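You operate a simulated robot arm through the tools that you are given. There is no shell and no other tool. Be economical: measure what you need, move in short steps, check, and stop when the job is done.

You are at the controls of a simulated two-armed robot. One attempt, no reset.

TASK
Wind the spare tensioner back to slack and lay it in the blue tray with a spacer and a clip.
Fine: hold it still with one hand while its wheel turns; all from the top of the steel parts table. Set down upright: spare tensioner.
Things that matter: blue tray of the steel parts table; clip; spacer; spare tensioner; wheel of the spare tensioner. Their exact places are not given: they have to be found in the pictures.

The check looks at the end state, three seconds after you hand in, the way a careful person would. Anything else that was tipped, shoved, dropped, spilled or broken makes it a failure.

THE ROBOT
Two 6-joint arms with two-finger parallel grippers on one trunk, on a base that drives. Base frame: it is fixed to the floor where the robot stands at the start and does not move with it; the origin is under the middle of the robot, x ahead of it, y to its left, z up. Lengths are in mm, angles in degrees, forces in N, time in s.
The left shoulder is at the start at [-77, 177, 832], the right one opposite. With the tool pointing down near the work surface each hand reaches from about 100 to 740 mm from the robot's upright axis, wherever it stands, measured 20 degrees to its own side. Places, roughly: blue tray of the steel parts table [600, 100, 800]; wheel of the spare tensioner [500, -100, 900]. Payload 1.57 kg a hand.
Tool frame (each hand has its own): the origin (TCP) lies between the finger pads and is the grasp point; the fingertips stand 30 mm ahead of it; z points along the fingers, y is the line along which they close. Largest opening 80 mm; finger width 17, thickness 12; the body of the gripper, 40 by 82 mm, starts 80 mm behind the TCP.
Orientation is that of the tool frame in the base frame, as [roll, pitch, yaw] about the fixed x, y, z axes, in that order (R = Rz(yaw) Ry(pitch) Rx(roll)). With the fingers straight down and closing along the base's y, the tool's x points along the base's -x, its y along +y and its z along -z.

THE INTERFACE
- The arms move only by the tool play_rows. It takes "left_increments", "right_increments" or both (then of equal length, played together; a hand with none holds still); each is a list of rows, each a list of 3 entries, a list of its own where there are three numbers: the turn, a rotation vector about the tool's x, y, z in units of 120 degrees (1.0 is 120 degrees), then the shift along the tool's x, y, z in units of 300 mm (1.0 is 300 mm), then the finger opening in mm, from 0 to 80. In form: [[[wx, wy, wz], [dx, dy, dz], hand], ...]. A call has 1 to 10 rows; each row is the pose to reach, as a shift and turn from the pose commanded when the call began, along the tool's axes at that moment. A call with a number of a shift or a turn outside -1 to 1 is refused whole. Each row takes 0.2 s and may step no farther than 50 mm and 8.6 degrees from the row before; otherwise, or with a gripper value out of range, the whole call is refused. Where a pose cannot be reached the arm comes as near as it can. A force on the tool above 40 N (or 10 N above the force at the start of the call, whichever is more), or a blocked arm, ends the call early, and 0.2 s more pass. The fingers move at their own pace (about 72 mm/s each) and stop on an object; they squeeze with about 25 N. The grip force told is the motor's: it shows also when the fingers shut on nothing. Time passes only in rows, and 0.2 s behind the last, so rows that repeat a pose let the fingers close. It gives the time, the measured TCP pose, the force on the tool (base axes), the opening and the grip force at its end, in the units of the frame above (readings bear some noise), with the torque about the TCP (base axes, N m) and any sound that the robot's microphone picked up.
- Cameras (640 x 400 px; columns grow to the right, rows downward): "scene" is now at [41.7, -6, 1571.2]; the picture's right is [-0.11, -0.99, 0.00], its down [-0.70, 0.08, -0.71] and it looks along [0.70, -0.08, -0.71] (base axes); focal length 266 px, centre (320, 200). "left" rides on the left gripper at [72, 7, -122] in its tool frame; the picture's right is [-0.09, 1.00, 0.00], its down [-0.84, -0.08, -0.54] and it looks along [-0.54, -0.05, 0.84] (tool axes); focal length 238 px, centre (320, 200). "right" rides on the right gripper at [72, -7, -122] in its tool frame; the picture's right is [0.09, 1.00, 0.00], its down [-0.84, 0.08, -0.54] and it looks along [-0.54, 0.05, 0.84] (tool axes); focal length 238 px, centre (320, 200).
- grab_frame(camera): a new picture of that camera. No time passes.
- raise_lower(by): slides the trunk up (or, below 0, down) by that many mm; the arms and the scene camera ride with it, the base frame stays. It gives what a move gives, with no picture.
- base_move(legs): drives the robot by 1 to 6 legs, each [ahead, left, turn to the left] in mm, mm and degrees, along the robot's own axes; the way and the turn of a leg run together, so that a leg with both is an arc; at most 1500 mm and 180 degrees a leg. The arms and the cameras ride along, it lands a little off, and it stops where it bumps. It gives what a move gives.
- pan_tilt(pan, tilt): turns the head with the scene camera to pan (to the left, within 143 degrees either way) and tilt (down, from -29 to 69), counted from straight ahead of the robot. It gives what a move gives.
- pixel_to_xyz(camera, pixels): for up to 12 pixels [column, row] of the newest picture of that camera ("zoom" is the newest enlarged one), the place [x, y, z] in the base frame of the surface seen there, good to about 2 mm, but the place of the scene camera against the robot may be out by one fixed shift of up to 12 mm in any direction. No time passes.
- close_up(camera, box): a new picture of the part [left, top, right, bottom] of that camera's present view, enlarged. No time passes.
- sign_off(): hands the job in; it is judged then, once.

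Go step by step. Measure first, check grasps and placings, and put right what went wrong. The budget is 80 turns and 78 pictures, counting those below and the enlarged ones. Unless the task says otherwise, let go and move clear before handing in, and close with one line.

The tools are called after "Request:" as name(argument=value, ...) on one line, values as JSON. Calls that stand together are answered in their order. play_rows: Moves the arms, as the interface text tells. Its arguments: {"type":"object","properties":{"left_increments":{"type":"array","items":{"type":"array"}},"right_increments":{"type":"array","items":{"type":"array"}}},"required":[]} The other tools are called the same way: raise_lower (by) slides the trunk up or down; base_move (legs) drives the base; pan_tilt (pan, tilt) turns the head that bears the scene camera; grab_frame (camera) takes a picture; pixel_to_xyz (camera, pixels) gives the place of the surface under pixels of a picture; close_up (camera, box) takes an enlarged picture of a part of a camera's view; sign_off () hands the job in.

At the start:

```text
time: 0.0
left_position: [438.0, 125.7, 1141.3]
left_ee_rot: [-180.0, 0.0, 179.9]
left_wrist_force: [-0.2, 0.0, 0.0]
left_ft_torque: [0.02, 0.02, -0.03]
left_width: 80.1
left_gripper_force: 0.1
right_position: [356.8, -210.4, 1233.3]
right_ee_rot: [180.0, 0.1, 180.0]
right_wrist_force: [0.6, 0.6, -0.1]
right_ft_torque: [-0.01, -0.03, -0.02]
right_width: 79.9
right_gripper_force: 0.1
trunk travel left (down, up): [-275.0, 53.0]
robot x, y, heading: [-1.2, -3.4, 0.1]
head pan, tilt: [-6.1, 44.9]
```

scene: 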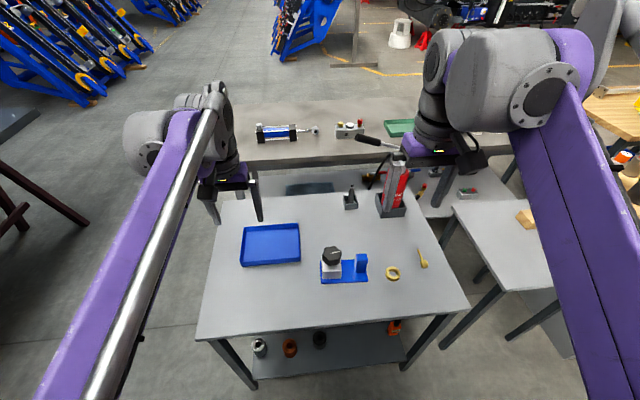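
right: 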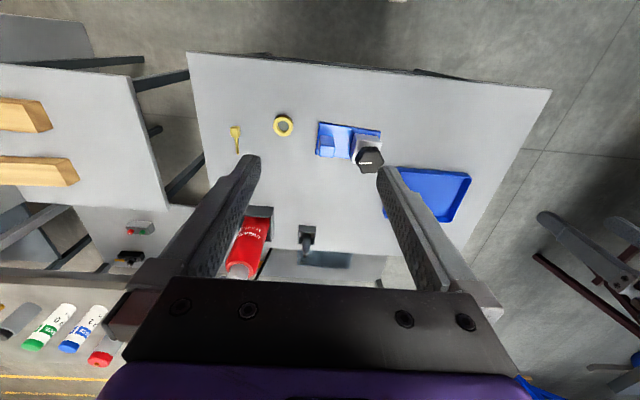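
left: 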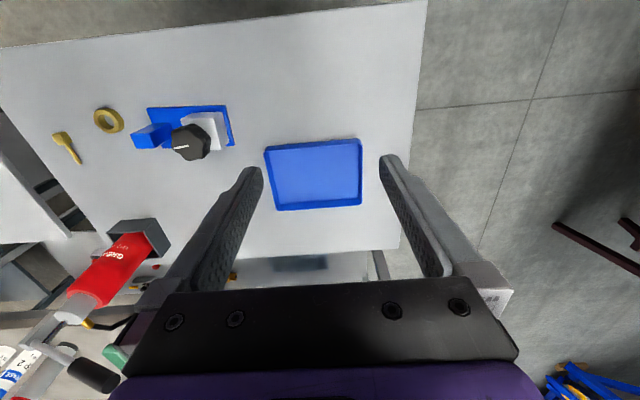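

The scene shows the tensioner near (340,265), the blue tray at (270,245), the spacer ring at (392,272) and the clip at (423,257). I'll enlarge the view and measure.

Request:
close_up(camera="scene", box=[300, 230, 440, 318])

Request:
close_up(camera="left", box=[40, 80, 260, 218])

Request:
pixel_to_xyz(camera="left", pixels=[[315, 175], [268, 152], [360, 142], [358, 204], [280, 208], [190, 140], [150, 110], [232, 143], [150, 132], [108, 108], [70, 150], [250, 110]])

Request:
pixel_to_xyz(camera="scene", pixels=[[331, 252], [331, 270], [361, 256], [345, 272], [367, 280], [322, 282], [392, 267], [424, 266], [420, 250], [270, 245], [300, 300]])

```text
4.55 times, centred on (370, 274) of scene
```

zoom: 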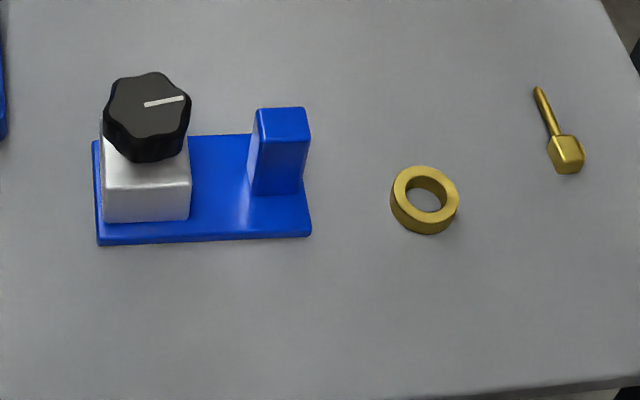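

```text
2.90 times, centred on (150, 149) of left
```

zoom: 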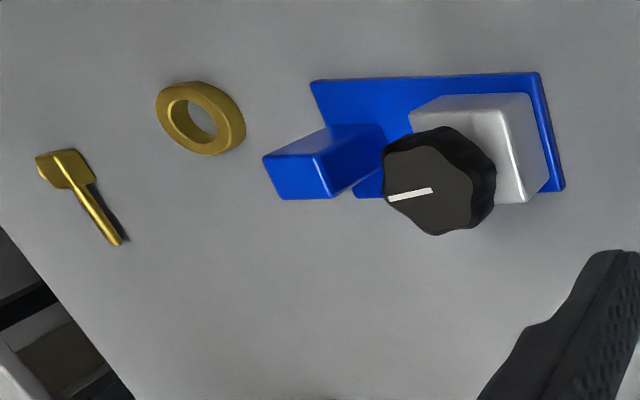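

```text
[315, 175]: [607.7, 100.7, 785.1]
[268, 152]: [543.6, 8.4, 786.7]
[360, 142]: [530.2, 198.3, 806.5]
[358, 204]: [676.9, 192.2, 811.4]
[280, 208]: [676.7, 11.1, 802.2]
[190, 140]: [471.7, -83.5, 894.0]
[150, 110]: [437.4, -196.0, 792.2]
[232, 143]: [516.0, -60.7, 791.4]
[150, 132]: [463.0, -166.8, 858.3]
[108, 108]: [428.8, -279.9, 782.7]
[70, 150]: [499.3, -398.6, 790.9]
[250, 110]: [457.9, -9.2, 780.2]
```

```text
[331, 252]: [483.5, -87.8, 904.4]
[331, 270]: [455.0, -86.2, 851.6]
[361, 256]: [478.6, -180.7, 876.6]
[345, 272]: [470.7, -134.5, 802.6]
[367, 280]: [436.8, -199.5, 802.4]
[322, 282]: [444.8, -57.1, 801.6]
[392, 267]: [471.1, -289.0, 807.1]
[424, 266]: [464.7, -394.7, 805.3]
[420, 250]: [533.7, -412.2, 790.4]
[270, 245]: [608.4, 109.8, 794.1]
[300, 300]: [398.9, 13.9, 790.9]
```

Left-camera readings put the table top at z≈781, the base plate at about x 437–516 and y -196 to -55, the wheel at about (475,-87,894), and the post top at about 860. I'll bring the left hand closer to look for marks showing which way is slack.

Request:
play_rows(left_increments=[[[0, 0, 0], [0.02, -0.12, 0.09], 80], [[0, 0, 0], [0.04, -0.24, 0.18], 80], [[0, 0, 0], [0.06, -0.36, 0.27], 80], [[0, 0, 0], [0.09, -0.48, 0.36], 80], [[0, 0, 0], [0.12, -0.56, 0.42], 80], [[0, 0, 0], [0.12, -0.56, 0.42], 80]])

Request:
grab_frame(camera="left")

```text
time: 1.4
left_position: [400.5, -42.2, 1014.6]
left_ee_rot: [-180.0, 0.0, 179.9]
left_wrist_force: [0.0, 0.2, -0.4]
left_ft_torque: [-0.05, 0.03, 0.01]
left_width: 80.1
left_gripper_force: 0.0
right_position: [356.7, -209.8, 1233.6]
right_ee_rot: [-180.0, 0.1, -180.0]
right_wrist_force: [0.0, 0.2, 0.0]
right_ft_torque: [-0.01, 0.01, 0.01]
right_width: 79.9
right_gripper_force: 0.1
trunk travel left (down, up): [-275.0, 53.0]
robot x, y, heading: [-0.2, -5.2, 0.1]
head pan, tilt: [-6.1, 44.9]
```

```text
72 pictures are left
```

left: 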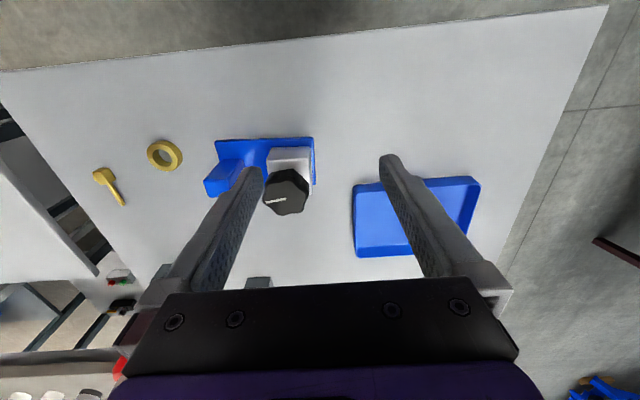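

The tensioner is now at about (270,180), partly beside a finger. I'll enlarge it and measure edges.

Request:
close_up(camera="left", box=[190, 125, 330, 213])

Request:
pixel_to_xyz(camera="left", pixels=[[287, 193], [265, 200], [308, 190], [290, 170], [287, 212], [290, 155], [218, 175], [208, 182], [225, 190], [313, 140], [217, 141], [236, 164]])

```text
4.55 times, centred on (260, 169) of left
```

zoom: 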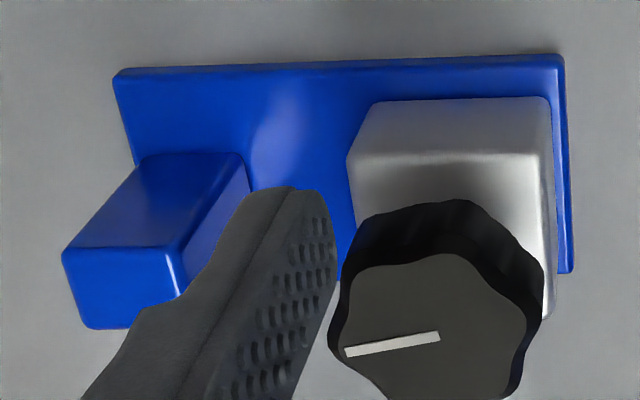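

```text
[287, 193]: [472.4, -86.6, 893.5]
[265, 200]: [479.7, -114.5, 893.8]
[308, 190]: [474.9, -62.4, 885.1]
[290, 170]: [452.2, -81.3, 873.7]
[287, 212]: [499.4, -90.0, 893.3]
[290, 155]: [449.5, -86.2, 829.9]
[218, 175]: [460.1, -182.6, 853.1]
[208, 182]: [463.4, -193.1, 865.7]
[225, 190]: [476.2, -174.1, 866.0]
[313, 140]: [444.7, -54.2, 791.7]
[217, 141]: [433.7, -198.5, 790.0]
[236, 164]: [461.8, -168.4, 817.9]
```

The wheel is centred near (474,-88), with its top at 894. The post is about x 462–490, y -195 to -165, with its top at 866. No direction marks show, so I'll assume counter-clockwise loosens and watch the torque. Next I'll bring the right hand in to hold the post, turned so it closes along x.

Request:
play_rows(right_increments=[[[0, 0, -0.07], [-0.04, -0.027, 0.06], 80], [[0, 0, -0.14], [-0.08, -0.053, 0.12], 80], [[0, 0, -0.21], [-0.12, -0.08, 0.2], 80], [[0, 0, -0.28], [-0.16, -0.107, 0.28], 80], [[0, 0, -0.35], [-0.2, -0.133, 0.36], 80], [[0, 0, -0.42], [-0.24, -0.16, 0.44], 80], [[0, 0, -0.49], [-0.28, -0.187, 0.52], 80], [[0, 0, -0.56], [-0.32, -0.213, 0.6], 80], [[0, 0, -0.63], [-0.36, -0.24, 0.68], 80], [[0, 0, -0.7], [-0.397, -0.267, 0.74], 80]])

```text
time: 3.6
left_position: [399.9, -42.0, 1015.5]
left_ee_rot: [-180.0, 0.0, -179.9]
left_wrist_force: [0.4, -0.1, 0.6]
left_ft_torque: [0.01, 0.04, 0.04]
left_width: 80.1
left_gripper_force: 0.0
right_position: [475.3, -289.2, 1009.5]
right_ee_rot: [-180.0, 0.0, -95.9]
right_wrist_force: [-0.3, 0.6, -0.6]
right_ft_torque: [0.0, -0.02, 0.01]
right_width: 79.9
right_gripper_force: 0.1
trunk travel left (down, up): [-275.0, 53.0]
robot x, y, heading: [1.5, 3.9, -0.1]
head pan, tilt: [-6.1, 44.9]
```

The yaw is at -95.9. I'll add the remaining 6 degrees and a 35-degree tilt, then look at the post through the right camera.

Request:
play_rows(right_increments=[[[-0.003, -0.058, -0.01], [0, 0, 0], 80], [[-0.006, -0.117, -0.02], [0, 0, 0], 80], [[-0.009, -0.175, -0.029], [0, 0, 0], 80], [[-0.012, -0.233, -0.039], [0, 0, 0], 80], [[-0.015, -0.292, -0.049], [0, 0, 0], 80]])

Request:
grab_frame(camera="right")

```text
time: 4.8
left_position: [400.6, -42.6, 1014.6]
left_ee_rot: [179.9, 0.0, 180.0]
left_wrist_force: [-0.1, 0.7, -0.2]
left_ft_torque: [-0.01, 0.0, -0.02]
left_width: 79.9
left_gripper_force: 0.1
right_position: [475.5, -290.3, 1011.1]
right_ee_rot: [-179.8, 35.2, -89.8]
right_wrist_force: [-0.2, -0.9, -0.6]
right_ft_torque: [0.02, 0.0, 0.02]
right_width: 79.9
right_gripper_force: 0.1
trunk travel left (down, up): [-275.0, 53.0]
robot x, y, heading: [2.1, -0.5, -0.3]
head pan, tilt: [-6.1, 44.9]
```

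```text
70 pictures are left
```

right: 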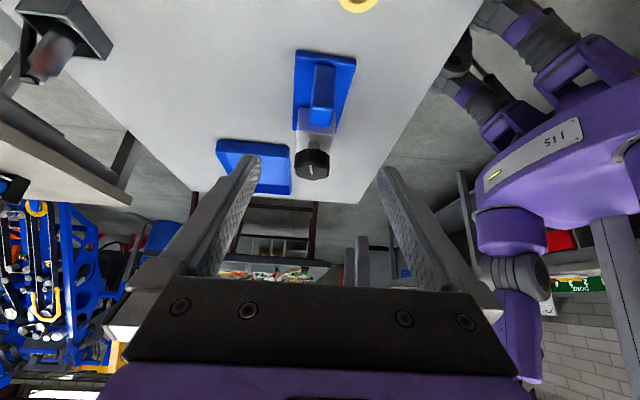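

The right camera sees the post at (323,88) and the wheel at (312,163). I'll measure the post.

Request:
close_up(camera="right", box=[272, 40, 372, 190])

Request:
pixel_to_xyz(camera="right", pixels=[[313, 90], [323, 90], [333, 90], [323, 69], [323, 105], [323, 115], [323, 121], [312, 165], [300, 170], [327, 170], [312, 135], [296, 125]])

```text
2.67 times, centred on (322, 115) of right
```

zoom: 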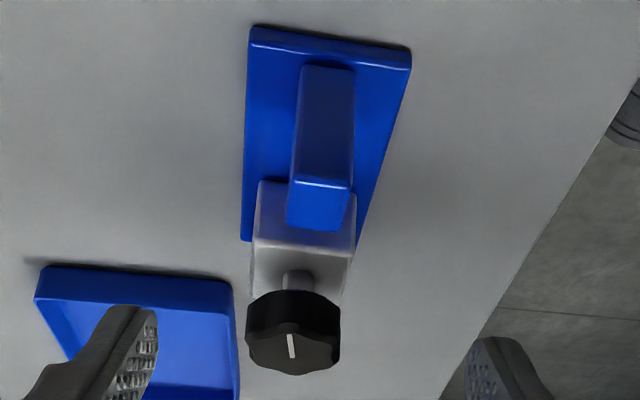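

```text
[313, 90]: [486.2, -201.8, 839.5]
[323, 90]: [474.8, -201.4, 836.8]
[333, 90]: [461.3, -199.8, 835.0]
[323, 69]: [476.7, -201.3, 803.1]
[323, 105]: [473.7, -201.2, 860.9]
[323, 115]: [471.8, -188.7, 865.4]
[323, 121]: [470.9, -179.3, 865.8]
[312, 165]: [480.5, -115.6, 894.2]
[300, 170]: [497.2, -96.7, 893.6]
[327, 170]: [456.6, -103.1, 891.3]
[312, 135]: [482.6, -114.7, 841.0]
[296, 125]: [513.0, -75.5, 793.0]
```

The post is x 460–489, y -201 to -170, with its top at 866, and the tensioner is rotated about -4.4°. I'll align the right hand to it and come in around the post.

Request:
play_rows(right_increments=[[[0.007, 0, 0.01], [0.02, 0, 0.1], 80], [[0.014, 0, 0.02], [0.049, 0, 0.22], 80], [[0.021, 0, 0.03], [0.049, 0, 0.35], 80], [[0.021, 0, 0.03], [0.049, 0, 0.47], 80], [[0.021, 0, 0.03], [0.049, 0, 0.58], 80], [[0.021, 0, 0.03], [0.049, 0, 0.67], 80], [[0.021, 0, 0.03], [0.049, 0, 0.67], 80]])

Request:
grab_frame(camera="right")

Request:
grab_frame(camera="scene")

```text
time: 6.4
left_position: [400.4, -40.9, 1015.7]
left_ee_rot: [180.0, 0.0, 180.0]
left_wrist_force: [-0.6, -0.2, -0.5]
left_ft_torque: [-0.01, 0.04, 0.0]
left_width: 80.1
left_gripper_force: 0.2
right_position: [475.2, -187.1, 839.4]
right_ee_rot: [-179.9, 35.1, -94.3]
right_wrist_force: [0.5, 0.3, -1.0]
right_ft_torque: [0.0, -0.01, 0.0]
right_width: 80.1
right_gripper_force: 0.1
trunk travel left (down, up): [-275.0, 53.0]
robot x, y, heading: [-1.3, -2.2, 0.1]
head pan, tilt: [-6.1, 44.9]
```

```text
68 pictures are left
```

right: 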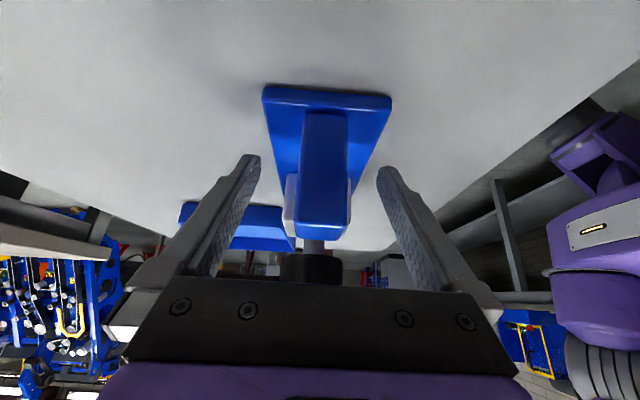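

```text
67 pictures are left
```

scene: 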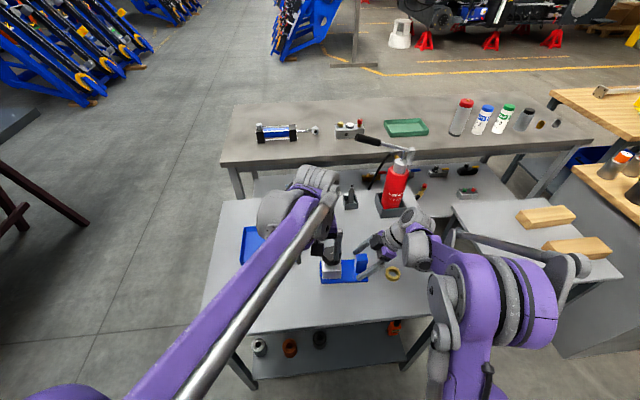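

The post sits centrally between the right fingers. I'll close on it while the left hand moves above the wheel, pre-rotated clockwise.

Request:
play_rows(left_increments=[[[0, 0, 0.07], [-0.025, -0.015, 0.01], 80], [[0, 0, 0.14], [-0.05, -0.03, 0.02], 80], [[0, 0, 0.21], [-0.075, -0.045, 0.03], 80], [[0, 0, 0.28], [-0.1, -0.06, 0.04], 80], [[0, 0, 0.35], [-0.125, -0.075, 0.05], 80], [[0, 0, 0.42], [-0.15, -0.09, 0.06], 80], [[0, 0, 0.49], [-0.175, -0.105, 0.07], 80], [[0, 0, 0.56], [-0.2, -0.12, 0.08], 80], [[0, 0, 0.63], [-0.23, -0.138, 0.09], 80], [[0, 0, 0.7], [-0.255, -0.155, 0.1], 80]], right_increments=[[[0, 0, 0], [0, 0, 0], 60], [[0, 0, 0], [0, 0, 0], 45], [[0, 0, 0], [0, 0, 0], 35], [[0, 0, 0], [0, 0, 0], 20], [[0, 0, 0], [0, 0, 0], 20], [[0, 0, 0], [0, 0, 0], 20], [[0, 0, 0], [0, 0, 0], 20], [[0, 0, 0], [0, 0, 0], 20], [[0, 0, 0], [0, 0, 0], 20], [[0, 0, 0], [0, 0, 0], 20]])

Request:
grab_frame(camera="left")

Request:
pixel_to_xyz(camera="left", pixels=[[320, 200], [320, 220], [320, 180], [340, 200], [300, 200], [320, 240]])

```text
time: 8.6
left_position: [478.7, -88.5, 985.0]
left_ee_rot: [-179.9, 0.0, 95.7]
left_wrist_force: [-1.3, 0.9, 0.1]
left_ft_torque: [0.02, -0.02, 0.01]
left_width: 79.9
left_gripper_force: 0.1
right_position: [475.7, -187.6, 839.3]
right_ee_rot: [-179.9, 35.0, -94.2]
right_wrist_force: [-3.7, -1.8, -0.3]
right_ft_torque: [0.42, 0.55, 0.47]
right_width: 28.1
right_gripper_force: 24.9
trunk travel left (down, up): [-275.0, 53.0]
robot x, y, heading: [0.7, -0.6, 0.0]
head pan, tilt: [-6.1, 44.9]
```

```text
66 pictures are left
```

left: 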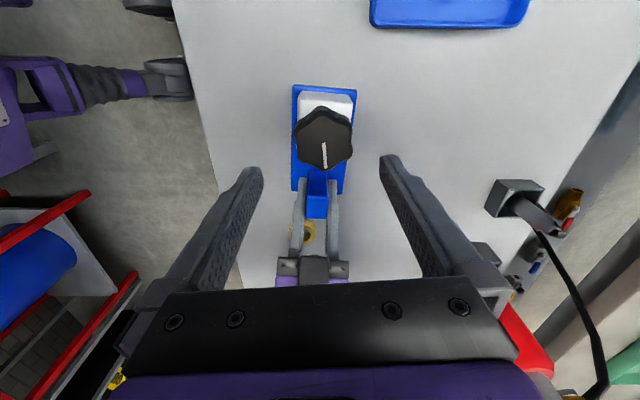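

```text
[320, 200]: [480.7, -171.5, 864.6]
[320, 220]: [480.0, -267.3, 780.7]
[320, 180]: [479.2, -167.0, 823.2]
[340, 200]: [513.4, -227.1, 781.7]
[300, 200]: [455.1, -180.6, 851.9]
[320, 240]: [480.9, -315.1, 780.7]
```

The post is held (28.1 mm, 25 N). I'll measure the wheel's outline from this view.

Request:
pixel_to_xyz(camera="left", pixels=[[298, 140], [350, 140], [324, 113], [325, 168], [324, 140], [325, 164], [322, 144], [305, 102], [350, 102]])

Request:
close_up(camera="left", box=[264, 80, 384, 180])

```text
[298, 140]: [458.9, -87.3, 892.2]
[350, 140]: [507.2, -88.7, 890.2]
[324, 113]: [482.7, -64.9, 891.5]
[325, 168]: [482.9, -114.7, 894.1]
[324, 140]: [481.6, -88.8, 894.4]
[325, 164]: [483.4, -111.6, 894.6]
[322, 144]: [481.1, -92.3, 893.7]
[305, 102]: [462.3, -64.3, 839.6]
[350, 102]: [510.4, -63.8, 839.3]
```

```text
4.00 times, centred on (324, 130) of left
```

zoom: 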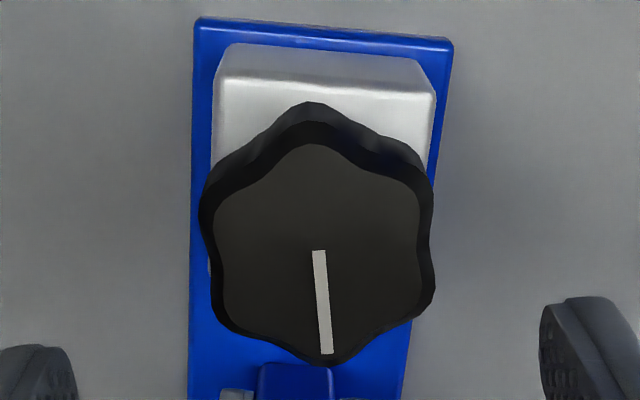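

The wheel centre is at about (482,-88.5) and its white mark points at -y. The left fingers line up with the wheel's valleys, so I'll descend to z≈884 and close.

Request:
play_rows(left_increments=[[[0, 0, 0], [0, 0.011, 0.11], 80], [[0, 0, 0], [0, 0.011, 0.22], 80], [[0, 0, 0], [0, 0.011, 0.337], 80], [[0, 0, 0], [0, 0.011, 0.337], 65], [[0, 0, 0], [0, 0.011, 0.337], 50], [[0, 0, 0], [0, 0.011, 0.337], 35], [[0, 0, 0], [0, 0.011, 0.337], 35], [[0, 0, 0], [0, 0.011, 0.337], 35]])

Request:
grab_frame(camera="left")

```text
time: 10.4
left_position: [480.0, -85.8, 883.6]
left_ee_rot: [180.0, -0.1, 96.0]
left_wrist_force: [11.3, 2.8, 0.2]
left_ft_torque: [0.12, -0.75, 0.07]
left_width: 55.9
left_gripper_force: 24.8
right_position: [475.3, -187.1, 840.0]
right_ee_rot: [-180.0, 35.1, -94.3]
right_wrist_force: [-10.2, -2.9, 7.4]
right_ft_torque: [0.01, 0.64, 0.98]
right_width: 28.1
right_gripper_force: 25.0
trunk travel left (down, up): [-275.0, 53.0]
robot x, y, heading: [-2.2, 0.1, -0.0]
head pan, tilt: [-6.1, 44.9]
```

```text
64 pictures are left
```

left: 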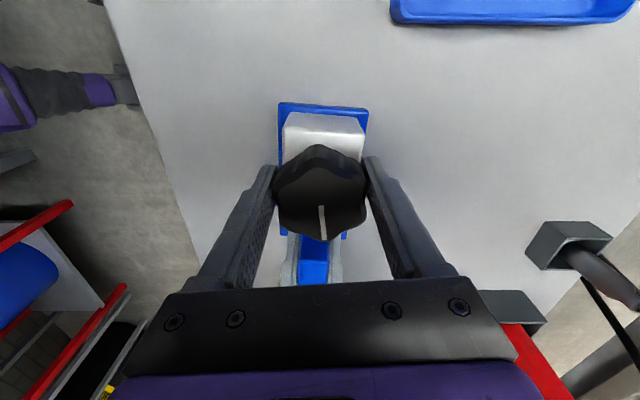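

The wheel is gripped at 55.9 mm with a small side force. I'll nudge towards the measured centre and make a small counter-clockwise test turn to read the torque.

Request:
play_rows(left_increments=[[[0, 0, 0], [-0.007, 0.005, 0], 35], [[0, 0, -0.06], [-0.007, 0.005, 0], 35], [[0, 0, -0.12], [-0.007, 0.005, 0], 35], [[0, 0, -0.12], [-0.007, 0.005, 0], 35]])

Request:
grab_frame(camera="left")

```text
time: 11.4
left_position: [481.8, -87.6, 884.7]
left_ee_rot: [-180.0, -0.1, 110.4]
left_wrist_force: [-8.6, 20.8, 10.1]
left_ft_torque: [0.24, 0.22, -0.04]
left_width: 55.8
left_gripper_force: 25.0
right_position: [477.1, -187.4, 839.9]
right_ee_rot: [-179.7, 34.9, -94.2]
right_wrist_force: [8.6, -17.4, 0.3]
right_ft_torque: [-0.16, -0.07, -0.59]
right_width: 27.8
right_gripper_force: 25.1
trunk travel left (down, up): [-275.0, 53.0]
robot x, y, heading: [-2.9, 0.9, 0.3]
head pan, tilt: [-6.1, 44.9]
```

```text
63 pictures are left
```

left: 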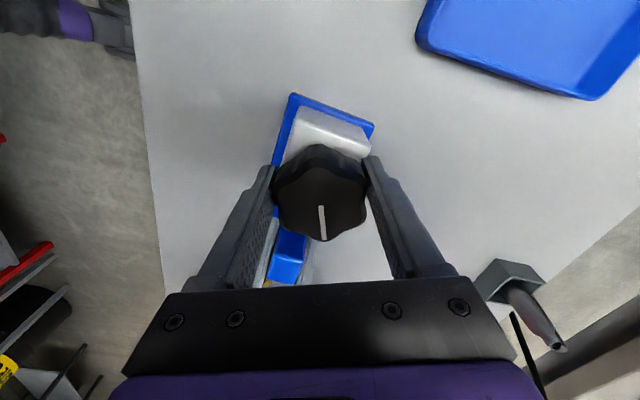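

The mark stays fixed to the hand, so the wheel is really turning counter-clockwise with little torque. I'll ease the +y force and continue about 84°.

Request:
play_rows(left_increments=[[[0, 0, 0], [0.006, 0, 0], 35], [[0, 0, -0.07], [0.006, 0, 0], 35], [[0, 0, -0.14], [0.006, 0, 0], 35], [[0, 0, -0.21], [0.006, 0, 0], 35], [[0, 0, -0.28], [0.006, 0, 0], 35], [[0, 0, -0.35], [0.006, 0, 0], 35], [[0, 0, -0.42], [0.006, 0, 0], 35], [[0, 0, -0.49], [0.006, 0, 0], 35], [[0, 0, -0.56], [0.006, 0, 0], 35], [[0, 0, -0.63], [0.006, 0, 0], 35]])

Request:
grab_frame(camera="left")

```text
time: 13.6
left_position: [481.6, -90.3, 884.1]
left_ee_rot: [-180.0, 0.1, -174.0]
left_wrist_force: [-12.4, -22.6, 6.4]
left_ft_torque: [0.08, -0.23, -0.83]
left_width: 54.3
left_gripper_force: 24.5
right_position: [474.2, -187.4, 840.1]
right_ee_rot: [-179.9, 35.2, -94.2]
right_wrist_force: [12.9, 12.0, 9.8]
right_ft_torque: [0.24, -0.43, -0.83]
right_width: 28.9
right_gripper_force: 25.3
trunk travel left (down, up): [-275.0, 53.0]
robot x, y, heading: [-0.2, 0.3, -0.2]
head pan, tilt: [-6.1, 44.9]
```

```text
62 pictures are left
```

left: 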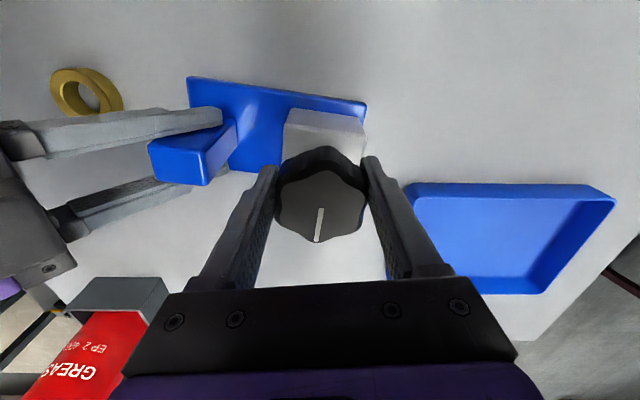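

The torque rose to -0.83 N·m and the mark slipped slightly against the fingers, so this may be the end stop. I'll enlarge to check, then press a little further.

Request:
close_up(camera="left", box=[260, 130, 380, 250])

Request:
play_rows(left_increments=[[[0, 0, -0.03], [0, 0, 0], 35], [[0, 0, -0.06], [0, 0, 0], 35], [[0, 0, -0.06], [0, 0, 0], 35]])

Request:
close_up(camera="left", box=[260, 130, 380, 250])

```text
3.33 times, centred on (320, 190) of left
```

zoom: 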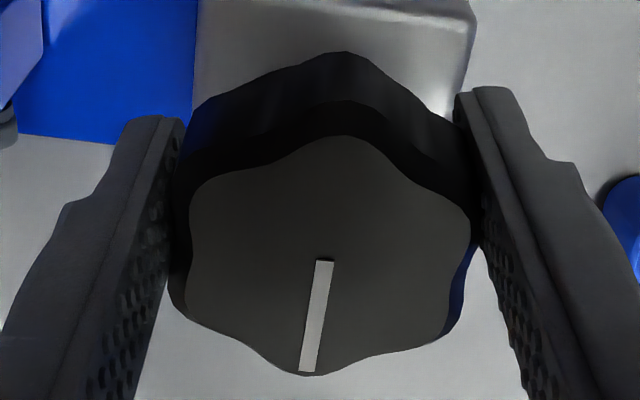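

```text
time: 14.4
left_position: [482.2, -88.4, 883.3]
left_ee_rot: [179.9, 0.0, -166.9]
left_wrist_force: [-12.9, -15.8, -1.2]
left_ft_torque: [-0.18, -0.12, -1.29]
left_width: 54.2
left_gripper_force: 25.3
right_position: [476.2, -187.5, 839.3]
right_ee_rot: [-179.8, 35.2, -94.3]
right_wrist_force: [15.6, 12.7, 3.8]
right_ft_torque: [0.21, 0.25, -0.28]
right_width: 28.4
right_gripper_force: 24.4
trunk travel left (down, up): [-275.0, 53.0]
robot x, y, heading: [0.7, 2.3, 0.0]
head pan, tilt: [-6.1, 44.9]
```

```text
3.33 times, centred on (320, 190) of left
```

zoom: 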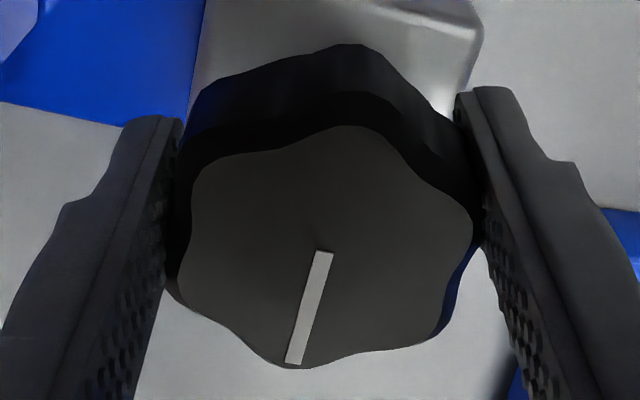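

The mark slipped another ~7° in the fingers while the torque rose to -1.29, so the wheel is against a hard stop. I'll release and check whether the mark stays put.

Request:
play_rows(left_increments=[[[0, 0, 0], [0, 0, 0], 60], [[0, 0, 0], [0, 0, 0], 80], [[0, 0, 0.06], [0, 0, 0], 80], [[0, 0, 0.11], [0, 0, 0], 80]])

Request:
close_up(camera="left", box=[160, 60, 400, 250])

Request:
pixel_to_xyz(camera="left", pixels=[[317, 238], [320, 210], [320, 200], [320, 180], [290, 215], [352, 210]])

```text
time: 15.4
left_position: [482.4, -88.1, 883.6]
left_ee_rot: [179.9, 0.0, 179.9]
left_wrist_force: [-0.6, -0.3, -0.5]
left_ft_torque: [0.02, -0.01, 0.01]
left_width: 79.8
left_gripper_force: 0.0
right_position: [475.2, -187.6, 839.5]
right_ee_rot: [-179.9, 35.0, -94.3]
right_wrist_force: [-0.4, -0.4, 0.6]
right_ft_torque: [-0.7, 0.1, -0.01]
right_width: 28.0
right_gripper_force: 25.1
trunk travel left (down, up): [-275.0, 53.0]
robot x, y, heading: [3.1, -3.6, -0.0]
head pan, tilt: [-6.1, 44.9]
```

```text
2.11 times, centred on (280, 155) of left
```

zoom: 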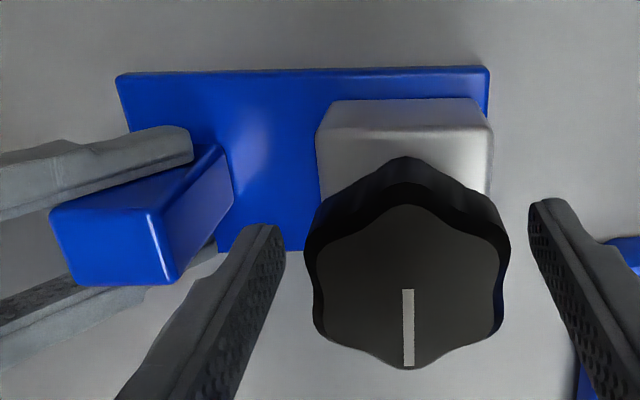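

```text
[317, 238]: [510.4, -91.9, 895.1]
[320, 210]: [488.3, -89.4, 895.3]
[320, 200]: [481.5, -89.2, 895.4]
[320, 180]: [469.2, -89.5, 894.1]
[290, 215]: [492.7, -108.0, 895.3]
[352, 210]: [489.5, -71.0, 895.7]
```

The mark stays pointing at +x with no spring-back. Before accepting counter-clockwise as slack, I'll raise the left hand and look at the hidden +x face of the body for any label.

Request:
play_rows(left_increments=[[[0, 0, 0], [0, 0, -0.15], 80], [[0, 0, 0], [0, 0, -0.3], 80], [[0, 0, 0.07], [-0.05, 0.02, -0.4], 80], [[0, 0, 0.14], [-0.1, 0.04, -0.45], 80], [[0, 0, 0.21], [-0.15, 0.06, -0.45], 80], [[0, 0, 0.28], [-0.2, 0.08, -0.45], 80], [[0, 0, 0.35], [-0.25, 0.1, -0.45], 80], [[0, 0, 0.42], [-0.3, 0.12, -0.45], 80], [[0, 0, 0.49], [-0.35, 0.14, -0.45], 80], [[0, 0, 0.56], [-0.4, 0.16, -0.45], 80]])

Request:
play_rows(left_increments=[[[0, 0, 0.07], [0, 0, 0], 80], [[0, 0, 0.14], [0, 0, 0], 80], [[0, 0, 0.21], [0, 0, 0], 80], [[0, 0, 0.28], [0, 0, 0], 80], [[0, 0, 0.35], [0, 0, 0], 80], [[0, 0, 0.42], [0, 0, 0], 80], [[0, 0, 0.49], [0, 0, 0], 80]])

Request:
grab_frame(camera="left")

```text
time: 17.6
left_position: [602.8, -39.6, 1018.7]
left_ee_rot: [180.0, 0.0, 112.7]
left_wrist_force: [0.2, -0.8, 0.1]
left_ft_torque: [0.02, -0.01, 0.0]
left_width: 79.9
left_gripper_force: 0.1
right_position: [475.7, -187.0, 838.6]
right_ee_rot: [-179.9, 35.1, -94.4]
right_wrist_force: [0.0, 0.3, 0.6]
right_ft_torque: [0.11, 0.26, 0.0]
right_width: 28.0
right_gripper_force: 24.8
trunk travel left (down, up): [-275.0, 53.0]
robot x, y, heading: [-5.4, 3.0, -0.1]
head pan, tilt: [-6.1, 44.9]
```

```text
time: 19.2
left_position: [602.1, -41.2, 1019.2]
left_ee_rot: [180.0, -0.1, 53.7]
left_wrist_force: [-0.1, 0.2, -0.2]
left_ft_torque: [0.0, 0.01, -0.04]
left_width: 79.9
left_gripper_force: 0.1
right_position: [475.7, -187.2, 840.6]
right_ee_rot: [-179.9, 35.1, -94.3]
right_wrist_force: [1.1, 0.2, 0.2]
right_ft_torque: [0.37, 0.22, -0.13]
right_width: 28.0
right_gripper_force: 25.1
trunk travel left (down, up): [-275.0, 53.0]
robot x, y, heading: [1.7, 2.7, 0.2]
head pan, tilt: [-6.1, 44.9]
```

```text
58 pictures are left
```

left: 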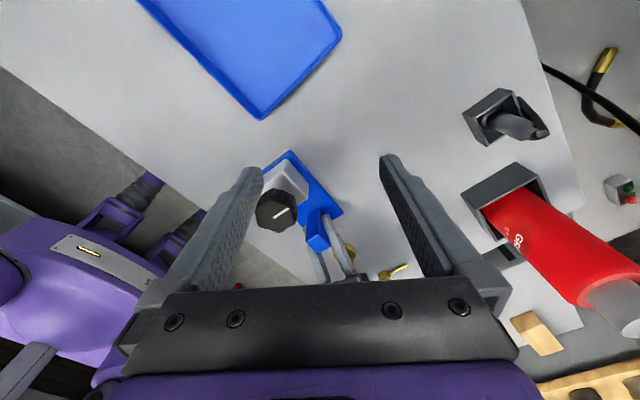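

Request:
close_up(camera="left", box=[240, 140, 360, 260])

```text
3.33 times, centred on (300, 200) of left
```

zoom: 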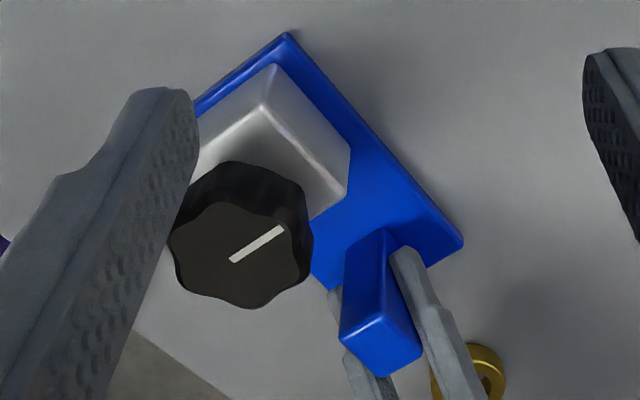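

There are no labels. The stopped mark runs along the tensioner body's own x axis (-5° against -4.4°), the natural zero position, so I take it as slack. Now I'll release and back off the right hand and bring the left back to yaw ~175.6 to view the tray.

Request:
play_rows(left_increments=[[[0, 0, -0.07], [-0.005, -0.063, -0.02], 80], [[0, 0, -0.14], [-0.01, -0.127, -0.04], 80], [[0, 0, -0.21], [-0.014, -0.19, -0.06], 80], [[0, 0, -0.28], [-0.019, -0.254, -0.08], 80], [[0, 0, -0.35], [-0.024, -0.317, -0.1], 80], [[0, 0, -0.42], [-0.029, -0.381, -0.12], 80], [[0, 0, -0.49], [-0.034, -0.444, -0.14], 80], [[0, 0, -0.56], [-0.038, -0.508, -0.16], 80], [[0, 0, -0.63], [-0.043, -0.571, -0.18], 80], [[0, 0, -0.7], [-0.048, -0.635, -0.203], 80]], right_increments=[[[0, 0, 0], [0, 0, 0], 50], [[0, 0, 0], [0, 0, 0], 70], [[0, 0, 0], [0, 0, 0], 80], [[0, 0, 0], [0, 0, 0], 80], [[0, 0, 0], [0, 0, -0.1], 80], [[0, 0, 0], [0, 0, -0.2], 80], [[0, 0, 0], [0, 0, -0.33], 80], [[0, 0, 0], [0, 0, -0.46], 80], [[0, 0, 0], [0, 0, -0.58], 80], [[0, 0, 0], [0, 0, -0.6], 80]])

Request:
play_rows(left_increments=[[[0, 0, -0.064], [0, 0, 0], 80], [[0, 0, -0.128], [0, 0, 0], 80], [[0, 0, -0.192], [0, 0, 0], 80], [[0, 0, -0.256], [0, 0, 0], 80], [[0, 0, -0.317], [0, 0, 0], 80]])

Request:
grab_frame(camera="left")

```text
time: 21.4
left_position: [439.1, 60.0, 1080.3]
left_ee_rot: [-180.0, 0.0, 138.1]
left_wrist_force: [-0.4, -0.7, 0.3]
left_ft_torque: [0.01, -0.03, 0.02]
left_width: 79.8
left_gripper_force: 0.0
right_position: [467.4, -289.7, 984.2]
right_ee_rot: [-180.0, 35.1, -94.3]
right_wrist_force: [1.1, 0.6, 0.2]
right_ft_torque: [0.04, 0.0, 0.0]
right_width: 80.2
right_gripper_force: 0.1
trunk travel left (down, up): [-275.0, 53.0]
robot x, y, heading: [-0.6, -2.2, -0.1]
head pan, tilt: [-6.1, 44.9]
```

```text
time: 22.6
left_position: [440.1, 60.3, 1080.0]
left_ee_rot: [180.0, 0.0, 176.2]
left_wrist_force: [0.3, 0.8, -0.6]
left_ft_torque: [0.0, 0.03, -0.02]
left_width: 80.0
left_gripper_force: 0.0
right_position: [468.2, -288.6, 984.7]
right_ee_rot: [-179.9, 35.1, -94.3]
right_wrist_force: [0.1, -0.2, 0.3]
right_ft_torque: [-0.02, -0.01, 0.01]
right_width: 80.0
right_gripper_force: 0.0
trunk travel left (down, up): [-275.0, 53.0]
robot x, y, heading: [0.4, -0.5, 0.2]
head pan, tilt: [-6.1, 44.9]
```

```text
56 pictures are left
```

left: 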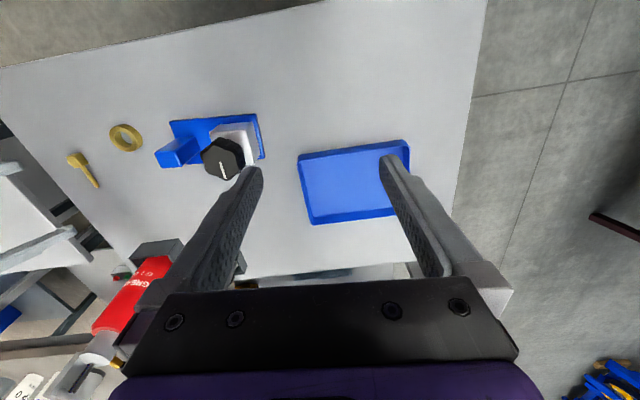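

Request:
close_up(camera="left", box=[150, 100, 430, 260])

Request:
pixel_to_xyz(camera="left", pixels=[[299, 155], [407, 141], [312, 223], [303, 161], [340, 156], [316, 214], [370, 208], [378, 150], [390, 150], [304, 190], [350, 216], [350, 150]])

Request:
pixel_to_xyz(camera="left", pixels=[[224, 155], [207, 155], [241, 160], [170, 123], [257, 116], [264, 157], [125, 137], [110, 130], [142, 146], [83, 165], [72, 156], [96, 185]])

```text
2.29 times, centred on (290, 180) of left
```

zoom: 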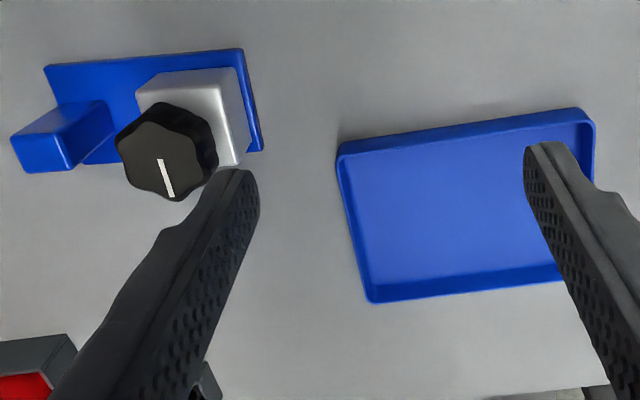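

```text
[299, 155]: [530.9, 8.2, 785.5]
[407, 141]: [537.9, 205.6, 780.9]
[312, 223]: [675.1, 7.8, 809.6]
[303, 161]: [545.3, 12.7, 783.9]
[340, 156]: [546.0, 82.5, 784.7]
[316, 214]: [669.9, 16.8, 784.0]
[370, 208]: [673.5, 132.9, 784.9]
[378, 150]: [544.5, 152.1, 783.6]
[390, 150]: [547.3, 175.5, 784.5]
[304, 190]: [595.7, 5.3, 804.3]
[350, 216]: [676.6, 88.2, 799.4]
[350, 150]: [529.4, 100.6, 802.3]
```

```text
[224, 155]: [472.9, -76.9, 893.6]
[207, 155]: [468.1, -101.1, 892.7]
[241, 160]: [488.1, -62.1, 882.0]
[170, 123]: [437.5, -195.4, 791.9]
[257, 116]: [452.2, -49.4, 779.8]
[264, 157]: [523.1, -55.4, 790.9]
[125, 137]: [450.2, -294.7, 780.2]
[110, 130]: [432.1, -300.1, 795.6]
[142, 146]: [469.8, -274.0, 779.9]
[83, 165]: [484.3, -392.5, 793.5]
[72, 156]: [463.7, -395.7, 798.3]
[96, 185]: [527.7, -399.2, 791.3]
```

Tray interior is about x 535–672, y 10–195, with its floor at 784 and rim at about 804. I'll place the tensioner on the far side (plate centre about (630,95)) and keep the near strip for the spacer and clip. Left hand moves above the body now.

Request:
play_rows(left_increments=[[[0, 0, 0], [-0.034, -0.097, 0.06], 80], [[0, 0, 0], [-0.07, -0.194, 0.12], 80], [[0, 0, 0], [-0.105, -0.291, 0.2], 80], [[0, 0, 0], [-0.14, -0.388, 0.28], 80], [[0, 0, 0], [-0.172, -0.485, 0.36], 80], [[0, 0, 0], [-0.172, -0.485, 0.4], 80]])

Request:
grab_frame(camera="left")

Request:
pixel_to_xyz(camera="left", pixels=[[320, 150], [320, 120], [300, 120], [345, 120], [320, 160], [320, 170], [300, 160], [345, 160]])

```text
time: 24.0
left_position: [481.1, -86.3, 961.1]
left_ee_rot: [180.0, -0.1, 176.1]
left_wrist_force: [-0.4, 0.2, 0.4]
left_ft_torque: [-0.01, -0.01, -0.02]
left_width: 79.9
left_gripper_force: 0.0
right_position: [468.0, -289.4, 984.1]
right_ee_rot: [-179.9, 35.2, -94.3]
right_wrist_force: [0.0, 0.6, 0.2]
right_ft_torque: [0.0, 0.01, 0.04]
right_width: 79.9
right_gripper_force: 0.1
trunk travel left (down, up): [-275.0, 53.0]
robot x, y, heading: [2.7, -2.0, -0.0]
head pan, tilt: [-6.1, 44.9]
```

```text
54 pictures are left
```

left: 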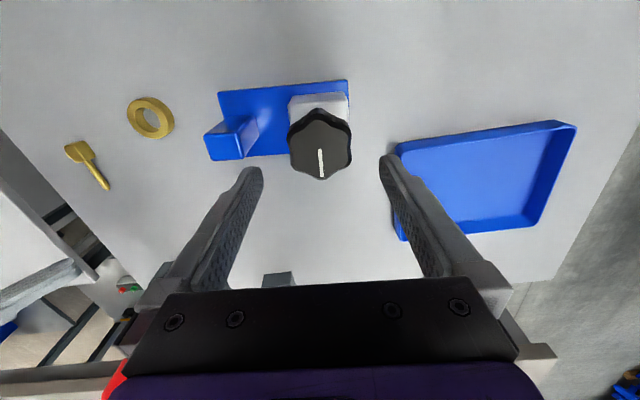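

```text
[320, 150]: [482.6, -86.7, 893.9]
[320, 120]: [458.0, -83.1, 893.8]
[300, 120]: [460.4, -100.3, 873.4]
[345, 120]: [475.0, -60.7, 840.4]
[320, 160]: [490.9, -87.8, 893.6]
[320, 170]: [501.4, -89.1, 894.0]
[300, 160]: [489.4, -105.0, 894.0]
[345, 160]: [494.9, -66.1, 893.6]
```

The wheel and body are centred under the left hand (wheel at x≈482, y≈-87). I'll descend to z≈830 and grip the body.

Request:
play_rows(left_increments=[[[0, 0, 0], [0, 0, 0.12], 80], [[0, 0, 0], [0, 0, 0.24], 80], [[0, 0, 0], [0, 0, 0.35], 80], [[0, 0, 0], [0, 0, 0.435], 80], [[0, 0, 0], [0, 0, 0.435], 60], [[0, 0, 0], [0, 0, 0.435], 45], [[0, 0, 0], [0, 0, 0.435], 35], [[0, 0, 0], [0, 0, 0.435], 35], [[0, 0, 0], [0, 0, 0.435], 35]])

Request:
grab_frame(camera="left")

```text
time: 26.0
left_position: [482.3, -88.1, 832.7]
left_ee_rot: [180.0, 0.0, 176.0]
left_wrist_force: [-0.4, -0.7, 0.9]
left_ft_torque: [-0.02, -0.05, -0.07]
left_width: 60.2
left_gripper_force: 25.3
right_position: [469.1, -290.3, 984.1]
right_ee_rot: [-179.9, 35.1, -94.2]
right_wrist_force: [-0.4, -0.2, -0.7]
right_ft_torque: [0.0, 0.0, -0.02]
right_width: 80.1
right_gripper_force: 0.1
trunk travel left (down, up): [-275.0, 53.0]
robot x, y, heading: [1.8, -0.5, -0.1]
head pan, tilt: [-6.1, 44.9]
```

```text
53 pictures are left
```

left: 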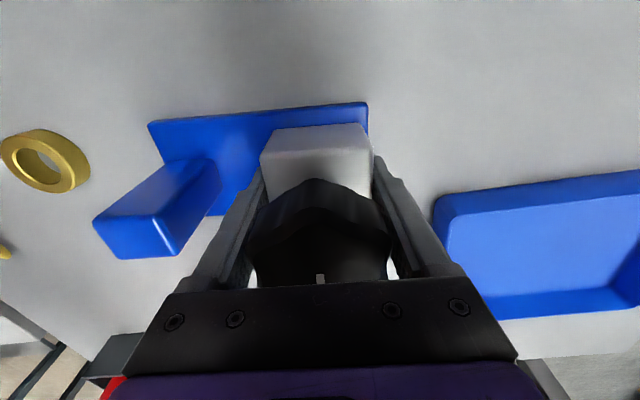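

The body is gripped at 60.2 mm. I'll measure the plate corners relative to the hand, then lift straight up.

Request:
pixel_to_xyz(camera="left", pixels=[[152, 124], [364, 106], [367, 125], [367, 145], [212, 212], [260, 130]])

Request:
play_rows(left_increments=[[[0, 0, 0], [0, 0, -0.03], 35], [[0, 0, 0], [0, 0, -0.1], 35], [[0, 0, 0], [0, 0, -0.2], 35], [[0, 0, 0], [0, 0, -0.3], 35], [[0, 0, 0], [0, 0, -0.3], 35]])

Request:
grab_frame(camera="left")

Request:
close_up(camera="scene", box=[230, 190, 430, 315])

```text
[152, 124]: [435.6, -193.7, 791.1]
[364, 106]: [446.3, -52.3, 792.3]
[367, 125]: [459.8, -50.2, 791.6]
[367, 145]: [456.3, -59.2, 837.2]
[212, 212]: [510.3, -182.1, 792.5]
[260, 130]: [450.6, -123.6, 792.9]
```

```text
time: 27.2
left_position: [483.6, -88.3, 920.4]
left_ee_rot: [179.9, -0.1, 176.0]
left_wrist_force: [-0.2, 0.1, -10.4]
left_ft_torque: [0.32, -0.01, -0.01]
left_width: 59.6
left_gripper_force: 24.8
right_position: [468.3, -289.8, 983.4]
right_ee_rot: [180.0, 35.1, -94.3]
right_wrist_force: [-0.5, -0.5, -0.6]
right_ft_torque: [-0.02, -0.01, -0.01]
right_width: 80.0
right_gripper_force: 0.0
trunk travel left (down, up): [-275.0, 53.0]
robot x, y, heading: [0.9, -0.9, 0.0]
head pan, tilt: [-6.1, 44.9]
```

```text
52 pictures are left
```

left: 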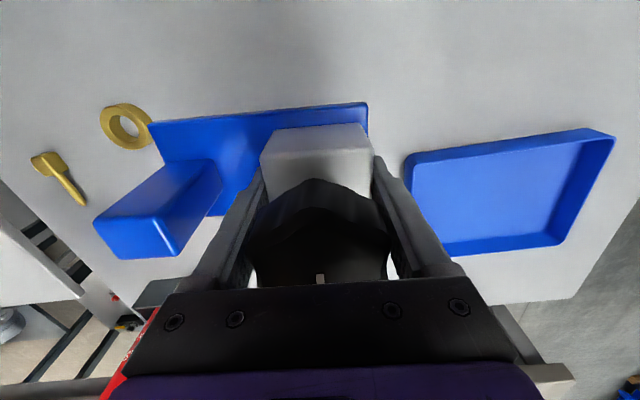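

```text
3.20 times, centred on (330, 252) of scene
```

zoom: 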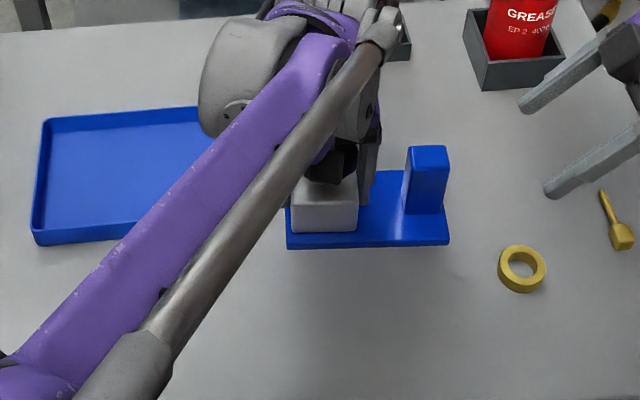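

It's lifted level with about 1 kg of load and no slip. I'll carry it to above the tray, squaring it up to yaw 180.

Request:
play_rows(left_increments=[[[0, 0, -0.004], [-0.055, 0.096, 0], 35], [[0, 0, -0.008], [-0.11, 0.192, 0], 35], [[0, 0, -0.012], [-0.165, 0.287, 0], 35], [[0, 0, -0.016], [-0.22, 0.383, 0], 35], [[0, 0, -0.02], [-0.274, 0.479, 0], 35], [[0, 0, -0.025], [-0.329, 0.575, 0], 35], [[0, 0, -0.029], [-0.384, 0.67, 0], 35], [[0, 0, -0.033], [-0.439, 0.766, 0], 35], [[0, 0, -0.033], [-0.439, 0.766, 0], 35]])

Request:
grab_frame(camera="left")

Request:
close_up(camera="scene", box=[190, 180, 390, 305])

```text
time: 29.2
left_position: [629.0, 132.2, 920.0]
left_ee_rot: [180.0, 0.0, 180.0]
left_wrist_force: [-1.2, 0.8, -9.5]
left_ft_torque: [0.29, 0.02, 0.0]
left_width: 59.5
left_gripper_force: 25.1
right_position: [469.3, -289.4, 983.0]
right_ee_rot: [-179.9, 35.1, -94.2]
right_wrist_force: [-0.6, 0.9, -0.6]
right_ft_torque: [-0.01, 0.01, 0.02]
right_width: 80.0
right_gripper_force: 0.0
trunk travel left (down, up): [-275.0, 53.0]
robot x, y, heading: [1.6, -3.9, 0.0]
head pan, tilt: [-6.1, 44.9]
```

```text
50 pictures are left
```

left: 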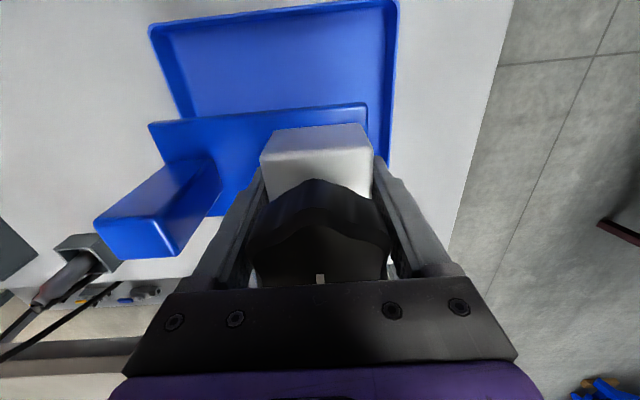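

```text
3.20 times, centred on (290, 242) of scene
```

zoom: 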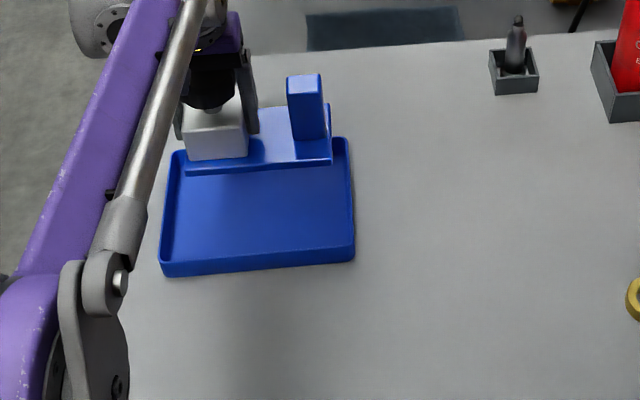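

The tensioner hangs over the far half of the tray. I'll verify the tray's right and near edges against the plate from this view before lowering.

Request:
pixel_to_xyz(camera="left", pixels=[[390, 100], [392, 60], [388, 150], [388, 5], [382, 60], [152, 30], [180, 112], [188, 110], [364, 106], [152, 124], [300, 10], [300, 25]])

Request:
close_up(camera="left", box=[330, 60, 430, 200])

```text
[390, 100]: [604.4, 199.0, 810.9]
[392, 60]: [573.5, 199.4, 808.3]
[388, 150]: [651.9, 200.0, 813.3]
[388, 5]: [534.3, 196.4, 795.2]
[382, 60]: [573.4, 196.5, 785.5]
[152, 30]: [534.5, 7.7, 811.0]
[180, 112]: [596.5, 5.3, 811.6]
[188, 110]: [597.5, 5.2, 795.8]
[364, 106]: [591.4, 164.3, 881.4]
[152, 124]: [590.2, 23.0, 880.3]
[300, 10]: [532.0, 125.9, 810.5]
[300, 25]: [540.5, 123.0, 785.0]
```

```text
2.86 times, centred on (380, 130) of left
```

zoom: 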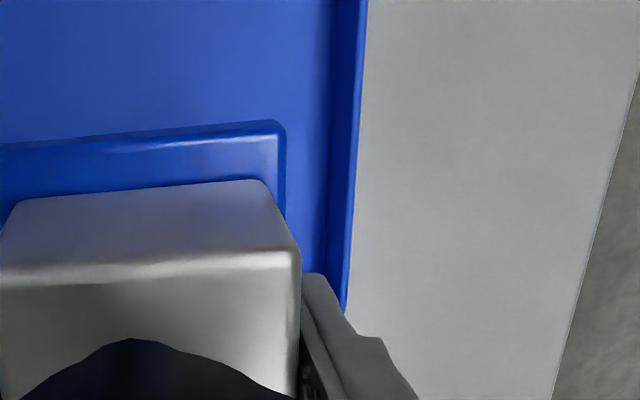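

Clearances look good (plate near edge x≈590, tray inner y to 197, rim at 811). I'll lower 85 mm and watch the vertical force.

Request:
play_rows(left_increments=[[[0, 0, 0], [0, 0, 0.1], 35], [[0, 0, 0], [0, 0, 0.19], 35], [[0, 0, 0], [0, 0, 0.25], 35], [[0, 0, 0], [0, 0, 0.275], 35], [[0, 0, 0], [0, 0, 0.284], 35], [[0, 0, 0], [0, 0, 0.284], 35]])

Request:
close_up(camera="scene", box=[210, 190, 350, 278])

```text
time: 30.6
left_position: [628.9, 132.7, 835.8]
left_ee_rot: [180.0, 0.1, 180.0]
left_wrist_force: [5.2, 2.1, 8.1]
left_ft_torque: [-0.2, 0.37, -0.01]
left_width: 59.9
left_gripper_force: 24.8
right_position: [468.9, -288.8, 984.0]
right_ee_rot: [-179.8, 35.2, -94.4]
right_wrist_force: [-0.8, 0.4, -0.5]
right_ft_torque: [0.0, 0.04, 0.02]
right_width: 80.0
right_gripper_force: 0.1
trunk travel left (down, up): [-275.0, 53.0]
robot x, y, heading: [0.6, 1.5, 0.2]
head pan, tilt: [-6.1, 44.9]
```

```text
4.55 times, centred on (280, 234) of scene
```

zoom: 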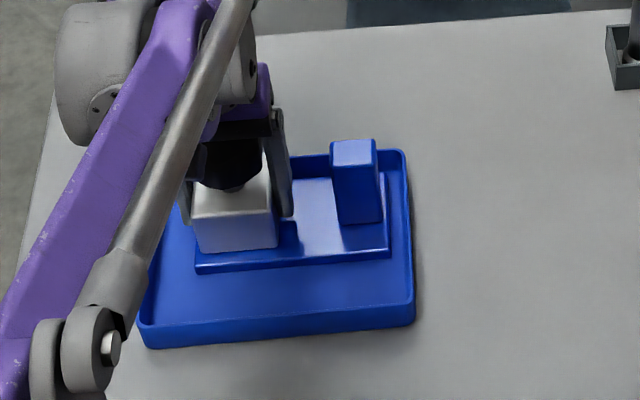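

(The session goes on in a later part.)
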